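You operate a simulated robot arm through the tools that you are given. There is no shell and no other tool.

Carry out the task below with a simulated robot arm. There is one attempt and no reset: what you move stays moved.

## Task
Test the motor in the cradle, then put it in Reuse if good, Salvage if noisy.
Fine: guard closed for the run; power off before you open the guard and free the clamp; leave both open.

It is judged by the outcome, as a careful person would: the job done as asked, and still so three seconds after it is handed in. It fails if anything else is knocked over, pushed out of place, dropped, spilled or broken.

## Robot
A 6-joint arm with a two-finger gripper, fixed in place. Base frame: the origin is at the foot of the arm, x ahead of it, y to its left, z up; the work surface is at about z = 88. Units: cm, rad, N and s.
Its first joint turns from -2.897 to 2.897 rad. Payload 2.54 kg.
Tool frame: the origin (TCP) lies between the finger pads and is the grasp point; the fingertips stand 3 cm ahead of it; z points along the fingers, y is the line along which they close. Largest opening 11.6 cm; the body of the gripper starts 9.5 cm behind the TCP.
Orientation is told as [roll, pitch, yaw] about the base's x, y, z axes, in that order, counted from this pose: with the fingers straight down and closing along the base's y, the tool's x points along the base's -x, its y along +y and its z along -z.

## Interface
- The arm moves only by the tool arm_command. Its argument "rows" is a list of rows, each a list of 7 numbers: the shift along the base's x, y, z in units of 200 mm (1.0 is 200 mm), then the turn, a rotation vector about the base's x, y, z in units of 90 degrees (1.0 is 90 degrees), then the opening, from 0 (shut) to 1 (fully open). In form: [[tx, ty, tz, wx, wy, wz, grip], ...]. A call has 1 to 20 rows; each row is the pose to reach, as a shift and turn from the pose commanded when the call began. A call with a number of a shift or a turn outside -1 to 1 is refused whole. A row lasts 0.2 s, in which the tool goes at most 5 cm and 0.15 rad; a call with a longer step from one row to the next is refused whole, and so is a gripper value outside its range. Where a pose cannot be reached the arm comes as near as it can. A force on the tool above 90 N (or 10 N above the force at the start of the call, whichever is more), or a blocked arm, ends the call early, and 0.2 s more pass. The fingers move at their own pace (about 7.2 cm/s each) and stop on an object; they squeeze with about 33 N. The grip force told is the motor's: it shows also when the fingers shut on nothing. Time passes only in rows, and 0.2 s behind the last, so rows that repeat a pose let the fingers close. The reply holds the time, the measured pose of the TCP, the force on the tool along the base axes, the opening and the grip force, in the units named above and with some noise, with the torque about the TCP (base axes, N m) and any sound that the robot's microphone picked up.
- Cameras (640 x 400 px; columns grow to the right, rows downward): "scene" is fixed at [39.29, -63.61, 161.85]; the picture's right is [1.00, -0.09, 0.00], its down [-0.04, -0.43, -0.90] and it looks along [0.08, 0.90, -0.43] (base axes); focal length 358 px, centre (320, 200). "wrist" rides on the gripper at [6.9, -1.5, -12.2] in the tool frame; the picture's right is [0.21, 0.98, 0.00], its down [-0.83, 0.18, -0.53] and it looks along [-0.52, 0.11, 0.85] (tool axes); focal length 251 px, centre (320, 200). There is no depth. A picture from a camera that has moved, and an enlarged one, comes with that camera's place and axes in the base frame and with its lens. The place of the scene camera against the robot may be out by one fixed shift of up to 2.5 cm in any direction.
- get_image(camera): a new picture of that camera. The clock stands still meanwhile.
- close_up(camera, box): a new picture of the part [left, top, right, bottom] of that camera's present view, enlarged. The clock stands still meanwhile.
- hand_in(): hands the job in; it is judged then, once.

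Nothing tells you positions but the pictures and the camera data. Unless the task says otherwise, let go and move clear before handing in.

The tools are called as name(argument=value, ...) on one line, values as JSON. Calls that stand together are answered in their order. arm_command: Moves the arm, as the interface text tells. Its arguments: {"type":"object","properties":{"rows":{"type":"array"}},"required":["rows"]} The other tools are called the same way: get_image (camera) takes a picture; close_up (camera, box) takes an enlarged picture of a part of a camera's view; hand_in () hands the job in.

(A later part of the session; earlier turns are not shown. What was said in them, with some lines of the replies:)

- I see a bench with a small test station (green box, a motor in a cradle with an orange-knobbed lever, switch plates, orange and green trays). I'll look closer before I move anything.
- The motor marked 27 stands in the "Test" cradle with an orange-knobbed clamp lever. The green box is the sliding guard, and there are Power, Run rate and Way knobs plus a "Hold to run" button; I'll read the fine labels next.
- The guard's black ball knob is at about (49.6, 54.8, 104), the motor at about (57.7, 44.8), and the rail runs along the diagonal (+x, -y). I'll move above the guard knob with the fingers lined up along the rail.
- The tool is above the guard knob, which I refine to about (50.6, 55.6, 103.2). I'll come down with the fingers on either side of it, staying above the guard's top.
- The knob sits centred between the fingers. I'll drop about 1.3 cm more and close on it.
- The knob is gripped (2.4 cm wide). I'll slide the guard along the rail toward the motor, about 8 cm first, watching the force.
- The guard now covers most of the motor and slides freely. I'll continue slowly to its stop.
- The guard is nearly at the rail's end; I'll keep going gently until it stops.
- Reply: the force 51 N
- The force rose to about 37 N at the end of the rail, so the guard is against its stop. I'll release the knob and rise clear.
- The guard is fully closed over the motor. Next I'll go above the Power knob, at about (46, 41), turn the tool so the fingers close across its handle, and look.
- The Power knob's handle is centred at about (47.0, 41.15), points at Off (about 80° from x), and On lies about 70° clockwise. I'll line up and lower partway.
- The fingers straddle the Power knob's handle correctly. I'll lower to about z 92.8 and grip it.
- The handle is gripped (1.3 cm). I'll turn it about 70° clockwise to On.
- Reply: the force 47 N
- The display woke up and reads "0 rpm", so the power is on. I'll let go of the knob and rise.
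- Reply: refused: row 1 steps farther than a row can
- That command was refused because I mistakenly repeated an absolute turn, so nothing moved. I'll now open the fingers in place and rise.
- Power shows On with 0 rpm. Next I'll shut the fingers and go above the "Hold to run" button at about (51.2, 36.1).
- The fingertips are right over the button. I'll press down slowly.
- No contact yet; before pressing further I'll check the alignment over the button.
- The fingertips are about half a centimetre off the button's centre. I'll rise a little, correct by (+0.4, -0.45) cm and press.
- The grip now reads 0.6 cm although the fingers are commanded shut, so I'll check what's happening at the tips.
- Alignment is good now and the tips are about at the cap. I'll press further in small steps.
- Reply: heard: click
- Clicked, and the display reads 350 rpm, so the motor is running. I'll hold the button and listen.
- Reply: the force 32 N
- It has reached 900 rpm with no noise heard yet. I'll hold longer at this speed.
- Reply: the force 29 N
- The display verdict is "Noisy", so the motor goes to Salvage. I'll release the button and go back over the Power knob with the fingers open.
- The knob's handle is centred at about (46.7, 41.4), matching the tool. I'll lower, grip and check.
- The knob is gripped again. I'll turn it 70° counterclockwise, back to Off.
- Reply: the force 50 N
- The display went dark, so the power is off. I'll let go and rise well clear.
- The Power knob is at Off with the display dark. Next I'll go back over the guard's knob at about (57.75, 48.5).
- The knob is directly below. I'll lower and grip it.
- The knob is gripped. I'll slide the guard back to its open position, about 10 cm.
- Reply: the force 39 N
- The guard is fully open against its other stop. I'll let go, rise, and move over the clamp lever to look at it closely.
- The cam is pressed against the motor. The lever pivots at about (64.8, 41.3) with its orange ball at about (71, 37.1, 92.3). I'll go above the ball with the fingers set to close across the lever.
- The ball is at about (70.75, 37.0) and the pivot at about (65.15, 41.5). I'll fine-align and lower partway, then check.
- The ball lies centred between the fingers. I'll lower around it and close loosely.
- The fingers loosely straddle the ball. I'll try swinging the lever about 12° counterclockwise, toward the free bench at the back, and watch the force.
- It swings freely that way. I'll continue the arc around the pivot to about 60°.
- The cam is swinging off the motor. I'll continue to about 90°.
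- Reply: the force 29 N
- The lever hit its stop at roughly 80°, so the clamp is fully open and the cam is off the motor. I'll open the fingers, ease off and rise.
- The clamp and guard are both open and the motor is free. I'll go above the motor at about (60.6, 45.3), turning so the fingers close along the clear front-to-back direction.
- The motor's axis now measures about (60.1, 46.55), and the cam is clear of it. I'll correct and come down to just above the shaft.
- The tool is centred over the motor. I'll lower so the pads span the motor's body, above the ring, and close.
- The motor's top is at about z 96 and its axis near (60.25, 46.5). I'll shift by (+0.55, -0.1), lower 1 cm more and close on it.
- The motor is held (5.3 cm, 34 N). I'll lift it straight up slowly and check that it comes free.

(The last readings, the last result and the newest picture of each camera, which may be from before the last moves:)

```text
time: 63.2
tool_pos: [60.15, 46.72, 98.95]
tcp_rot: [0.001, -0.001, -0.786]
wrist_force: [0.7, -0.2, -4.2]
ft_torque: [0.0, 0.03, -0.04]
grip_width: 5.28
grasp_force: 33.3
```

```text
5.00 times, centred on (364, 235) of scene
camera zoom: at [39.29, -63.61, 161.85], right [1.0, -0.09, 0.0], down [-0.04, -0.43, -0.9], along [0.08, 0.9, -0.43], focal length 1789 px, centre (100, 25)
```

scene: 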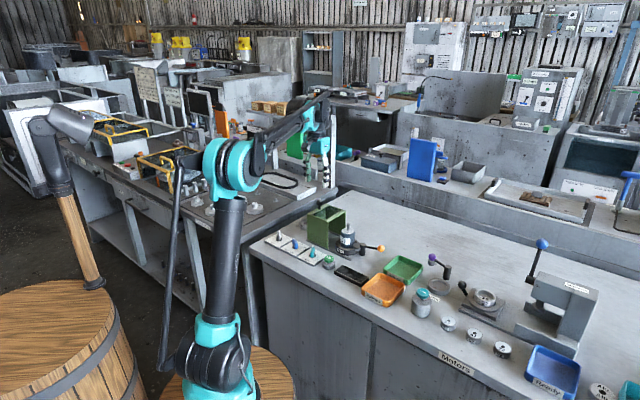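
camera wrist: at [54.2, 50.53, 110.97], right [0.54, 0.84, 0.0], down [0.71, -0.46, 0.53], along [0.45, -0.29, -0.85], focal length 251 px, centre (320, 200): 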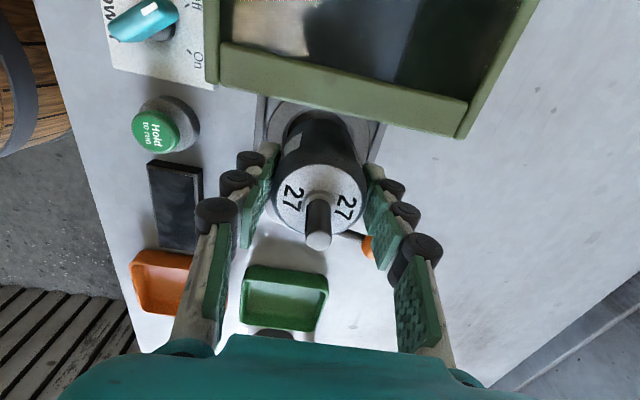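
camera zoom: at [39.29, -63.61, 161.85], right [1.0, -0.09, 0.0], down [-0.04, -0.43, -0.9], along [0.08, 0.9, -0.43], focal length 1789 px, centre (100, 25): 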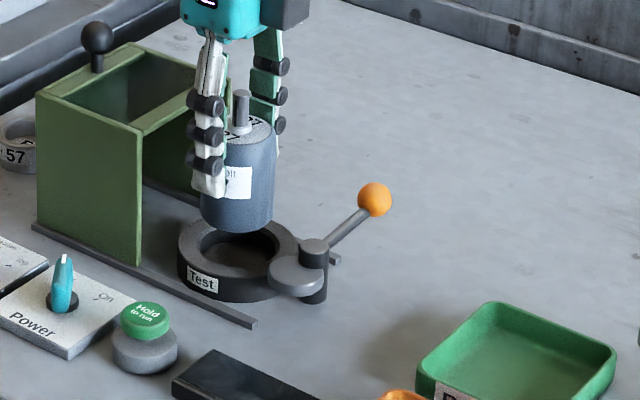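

The motor came out cleanly. I'll raise it higher and carry it over to the orange Salvage tray, at about (67, 22).

arm_command(rows=[[0, 0, 0.07, 0, 0, 0, 0.25], [0, 0, 0.16, 0, 0, 0, 0.25], [0, 0, 0.26, 0, 0, 0, 0.25], [0, 0, 0.36, 0, 0, 0, 0.25], [0.01, -0.04, 0.43, 0, 0, 0, 0.25], [0.04, -0.13, 0.46, 0, 0, 0, 0.25], [0.07, -0.25, 0.46, 0, 0, 0, 0.25], [0.1, -0.38, 0.46, 0, 0, 0, 0.25], [0.14, -0.51, 0.46, 0, 0, 0, 0.25], [0.18, -0.64, 0.46, 0, 0, 0, 0.25], [0.22, -0.77, 0.46, 0, 0, 0, 0.25], [0.25, -0.88, 0.46, 0, 0, 0, 0.25], [0.28, -0.97, 0.46, 0, 0, 0, 0.25], [0.29, -1.0, 0.46, 0, 0, 0, 0.25], [0.29, -1.0, 0.46, 0, 0, 0, 0.25]])

get_image(camera="wrist")

get_image(camera="scene")

```text
time: 66.4
tool_pos: [66.12, 26.46, 107.92]
tcp_rot: [0.0, 0.001, -0.786]
wrist_force: [0.4, 0.2, -4.8]
ft_torque: [0.03, -0.02, 0.0]
grip_width: 5.29
grasp_force: 33.0
```

```text
taken
camera wrist: at [60.17, 30.23, 120.03], right [0.54, 0.84, 0.0], down [0.71, -0.46, 0.53], along [0.45, -0.29, -0.85], focal length 251 px, centre (320, 200)
```

wrist: 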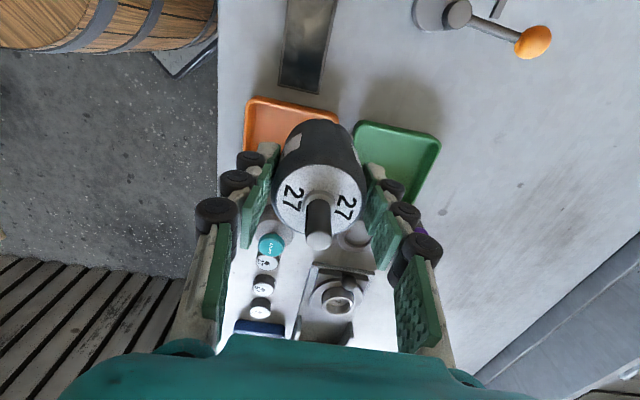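

```text
taken
```

scene: 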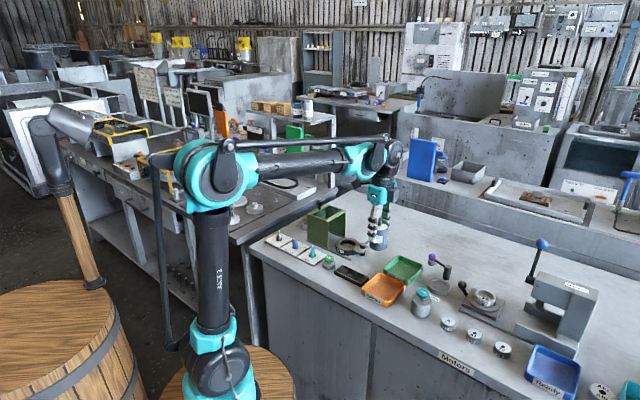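

The tray's centre works out to about (66.9, 21.7) from its edges. I'll move over it and lower partway, then check from the scene camera.

arm_command(rows=[[0.01, -0.07, 0, 0, 0, 0, 0.25], [0.03, -0.16, 0, 0, 0, 0, 0.25], [0.04, -0.225, 0, 0, 0, 0, 0.25], [0.04, -0.238, 0, 0, 0, 0, 0.25], [0.04, -0.238, -0.08, 0, 0, 0, 0.25], [0.04, -0.238, -0.18, 0, 0, 0, 0.25], [0.04, -0.238, -0.28, 0, 0, 0, 0.25], [0.04, -0.238, -0.36, 0, 0, 0, 0.25], [0.04, -0.238, -0.4, 0, 0, 0, 0.25], [0.04, -0.238, -0.4, 0, 0, 0, 0.25]])

close_up(camera="scene", box=[330, 230, 442, 310])

get_image(camera="wrist")

```text
time: 68.6
tool_pos: [66.82, 21.63, 99.83]
tcp_rot: [-0.001, 0.0, -0.785]
wrist_force: [0.8, -0.3, -4.0]
ft_torque: [0.04, 0.01, 0.02]
grip_width: 5.29
grasp_force: 33.0
```

```text
5.00 times, centred on (386, 270) of scene
camera zoom: at [39.29, -63.61, 161.85], right [1.0, -0.09, 0.0], down [-0.04, -0.43, -0.9], along [0.08, 0.9, -0.43], focal length 1789 px, centre (-10, -150)
```

zoom: 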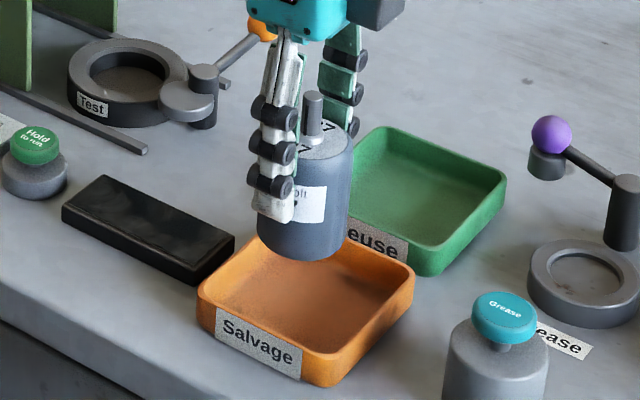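

```text
taken
camera wrist: at [60.89, 25.5, 112.03], right [0.54, 0.84, 0.0], down [0.71, -0.46, 0.53], along [0.45, -0.29, -0.85], focal length 251 px, centre (320, 200)
```

wrist: 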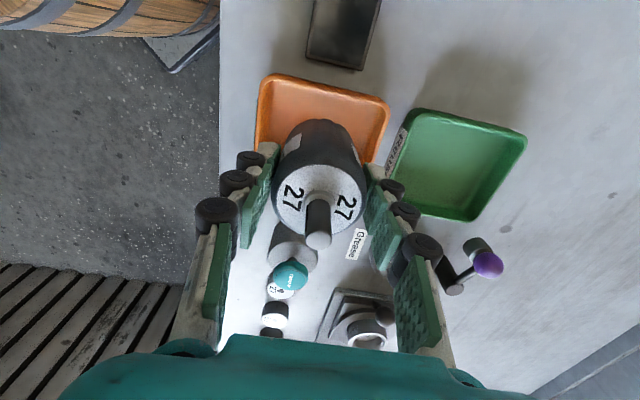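

The motor is over the tray, within about 0.3 cm of centre. I'll lower it gently toward the floor, checking the force.

arm_command(rows=[[0.005, -0.008, -0.06, 0, 0, 0, 0.25], [0.01, -0.014, -0.12, 0, 0, 0, 0.25], [0.01, -0.014, -0.17, 0, 0, 0, 0.25], [0.01, -0.014, -0.195, 0, 0, 0, 0.25], [0.01, -0.014, -0.205, 0, 0, 0, 0.25]])

close_up(camera="scene", box=[330, 230, 442, 310])

```text
time: 69.8
tool_pos: [67.05, 21.69, 95.81]
tcp_rot: [0.001, 0.0, -0.786]
wrist_force: [-0.8, 0.4, -5.3]
ft_torque: [-0.01, 0.04, -0.04]
grip_width: 5.33
grasp_force: 33.0
```

```text
5.00 times, centred on (386, 270) of scene
camera zoom: at [39.29, -63.61, 161.85], right [1.0, -0.09, 0.0], down [-0.04, -0.43, -0.9], along [0.08, 0.9, -0.43], focal length 1789 px, centre (-10, -150)
```

zoom: 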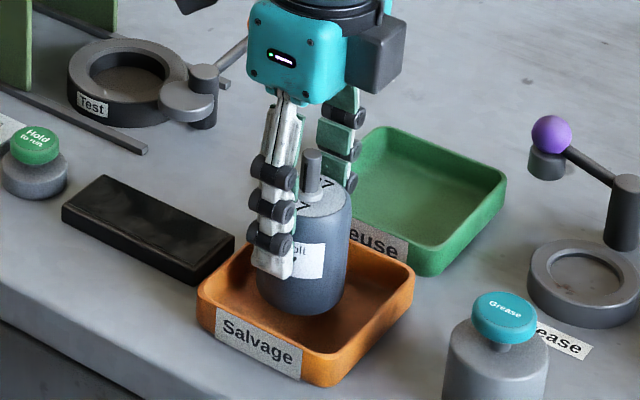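

It still hangs free just above the tray floor. I'll lower in smaller steps.

arm_command(rows=[[0, 0, -0.01, 0, 0, 0, 0.25], [0, 0, -0.018, 0, 0, 0, 0.25], [0, 0, -0.025, 0, 0, 0, 0.25]])

```text
time: 70.6
tool_pos: [67.13, 21.49, 95.42]
tcp_rot: [-0.002, 0.0, -0.786]
wrist_force: [0.0, 0.7, -6.0]
ft_torque: [0.01, 0.01, 0.02]
grip_width: 5.28
grasp_force: 32.6
```

No contact yet, so I'll continue down a few millimetres at a time.

arm_command(rows=[[0, 0, -0.008, 0, 0, 0, 0.25], [0, 0, -0.016, 0, 0, 0, 0.25], [0, 0, -0.022, 0, 0, 0, 0.25]])

close_up(camera="scene", box=[354, 250, 418, 300])

```text
time: 71.4
tool_pos: [67.09, 21.55, 95.07]
tcp_rot: [-0.001, 0.0, -0.786]
wrist_force: [-1.1, -0.2, -4.7]
ft_torque: [0.0, -0.03, 0.01]
grip_width: 5.3
grasp_force: 33.2
```

```text
8.00 times, centred on (386, 275) of scene
camera zoom: at [39.29, -63.61, 161.85], right [1.0, -0.09, 0.0], down [-0.04, -0.43, -0.9], along [0.08, 0.9, -0.43], focal length 2863 px, centre (-208, -400)
```

zoom: 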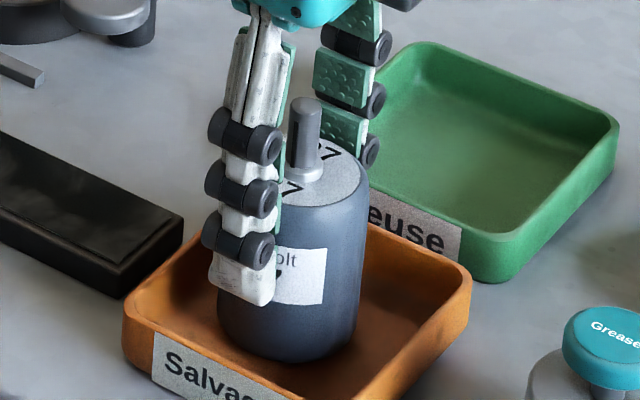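

Position in the tray looks good, with the motor just above the floor. I'll keep lowering.

arm_command(rows=[[0, 0, -0.008, 0, 0, 0, 0.25], [0, 0, -0.014, 0, 0, 0, 0.25]])

```text
time: 72.0
tool_pos: [67.11, 21.39, 94.83]
tcp_rot: [-0.001, 0.001, -0.785]
wrist_force: [-0.9, 0.1, -4.6]
ft_torque: [-0.02, -0.02, 0.01]
grip_width: 5.3
grasp_force: 33.2
```

arm_command(rows=[[0, 0, -0.008, 0, 0, 0, 0.25], [0, 0, -0.016, 0, 0, 0, 0.25]])

close_up(camera="scene", box=[354, 250, 418, 300])

```text
time: 72.6
tool_pos: [66.94, 21.41, 94.37]
tcp_rot: [0.002, -0.002, -0.786]
wrist_force: [6.1, -3.9, 24.5]
ft_torque: [-0.2, -0.26, -0.02]
grip_width: 5.34
grasp_force: 32.8
```

```text
8.00 times, centred on (386, 275) of scene
camera zoom: at [39.29, -63.61, 161.85], right [1.0, -0.09, 0.0], down [-0.04, -0.43, -0.9], along [0.08, 0.9, -0.43], focal length 2863 px, centre (-208, -400)
```

zoom: 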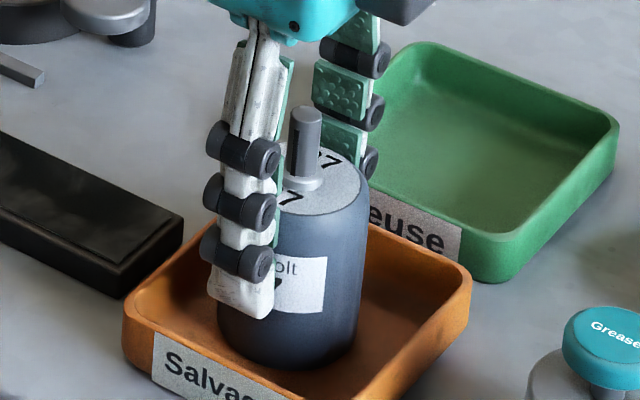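

The force reversed to +24 N, so the motor stands on the tray floor. I'll relieve the pressure slightly and open the fingers gradually.

arm_command(rows=[[0, 0, 0.008, 0, 0, 0, 0.25], [0, 0, 0.008, 0, 0, 0, 0.45], [0, 0, 0.008, 0, 0, 0, 0.5], [0, 0, 0.008, 0, 0, 0, 0.55], [0, 0, 0.008, 0, 0, 0, 0.6], [0, 0, 0.008, 0, 0, 0, 0.6]])

close_up(camera="scene", box=[340, 235, 420, 300])

get_image(camera="wrist")

```text
time: 74.0
tool_pos: [66.92, 21.61, 94.45]
tcp_rot: [0.001, -0.001, -0.784]
wrist_force: [0.0, 0.9, 0.0]
ft_torque: [0.0, 0.0, 0.02]
grip_width: 6.98
grasp_force: 0.2
```

```text
6.15 times, centred on (380, 268) of scene
camera zoom: at [39.29, -63.61, 161.85], right [1.0, -0.09, 0.0], down [-0.04, -0.43, -0.9], along [0.08, 0.9, -0.43], focal length 2202 px, centre (-49, -215)
```

zoom: 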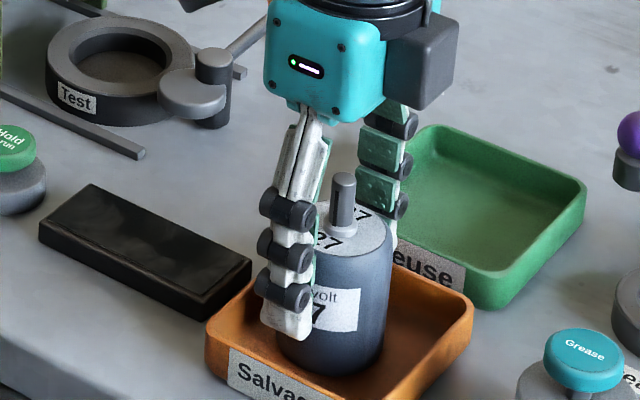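

```text
taken
camera wrist: at [61.06, 25.43, 106.55], right [0.54, 0.84, 0.0], down [0.71, -0.46, 0.53], along [0.45, -0.29, -0.85], focal length 251 px, centre (320, 200)
```

wrist: 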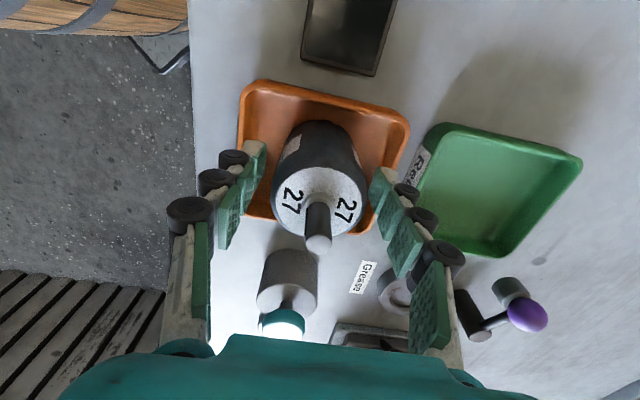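

The motor stands upright in the Salvage tray and the fingers are clear of it. I'll rise straight up.

arm_command(rows=[[0, 0, 0.03, 0, 0, 0, 0.65], [0, 0, 0.08, 0, 0, 0, 0.65], [0, 0, 0.16, 0, 0, 0, 0.65], [0, 0, 0.26, 0, 0, 0, 0.65], [0, 0, 0.4, 0, 0, 0, 0.65], [0, 0, 0.55, 0, 0, 0, 0.65], [0, 0, 0.7, 0, 0, 0, 0.65], [0, 0, 0.85, 0, 0, 0, 0.65], [0, 0, 1.0, 0, 0, 0, 0.65], [-0.15, 0, 1.0, 0, 0, 0, 0.65], [-0.3, 0, 1.0, 0, 0, 0, 0.65], [-0.45, 0, 1.0, 0, 0, 0, 0.65], [-0.45, 0, 1.0, 0, 0, 0, 0.65]])

close_up(camera="scene", box=[260, 200, 420, 310])

get_image(camera="scene")

get_image(camera="wrist")

```text
time: 76.8
tool_pos: [57.94, 21.7, 114.28]
tcp_rot: [-0.001, 0.0, -0.785]
wrist_force: [-0.1, 0.3, 0.1]
ft_torque: [-0.01, 0.03, 0.03]
grip_width: 7.56
grasp_force: 0.1
```

```text
3.64 times, centred on (340, 255) of scene
camera zoom: at [39.29, -63.61, 161.85], right [1.0, -0.09, 0.0], down [-0.04, -0.43, -0.9], along [0.08, 0.9, -0.43], focal length 1301 px, centre (247, 0)
```

zoom: 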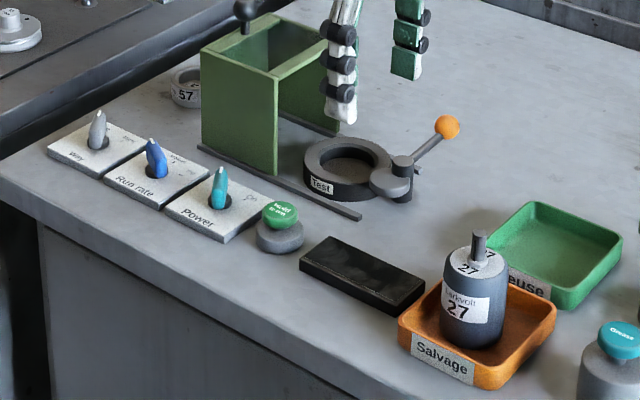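

```text
taken
```

scene: 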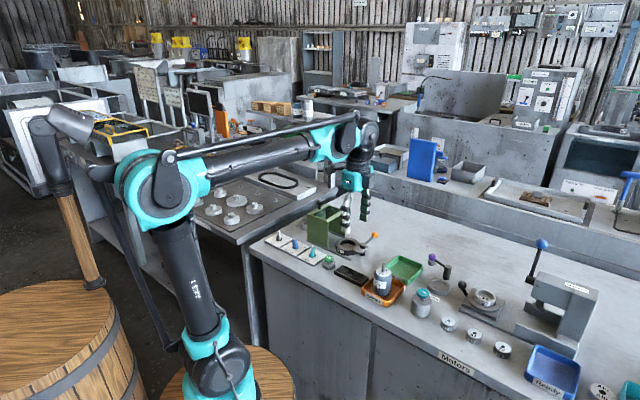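

```text
taken
camera wrist: at [51.89, 25.59, 126.51], right [0.54, 0.84, 0.0], down [0.71, -0.46, 0.53], along [0.45, -0.29, -0.85], focal length 251 px, centre (320, 200)
```

wrist: 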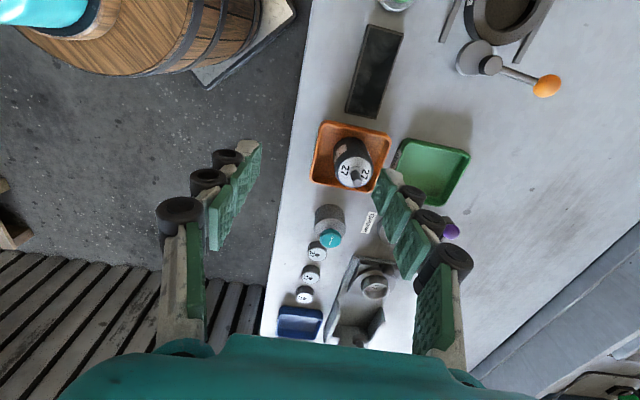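

Motor 27 stands upright in the Salvage tray. Power is at Off with the display dark, the guard and clamp are both open, nothing else was moved, and the arm is clear. I'm handing the job in.

hand_in()

```text
The job is handed in.
```

Motor 27 tested noisy, so it now stands upright in the Salvage tray. I handed the job in but have not seen the verdict.

- **Test:** With the guard closed and power on, I held the run button. The motor reached 900 rpm and the display then read "Noisy". The microphone picked up no motor sound, so the verdict comes from the display alone.
- **Settings:** I left Run rate at Low and the Way knob where I found it.
- **Shutdown order:** I turned power off first, then opened the guard, then freed the clamp. The last pictures show power at Off, the display dark, and the guard and clamp both open.
- **Surroundings:** Nothing else looked moved in those pictures, and the arm was clear of the station.
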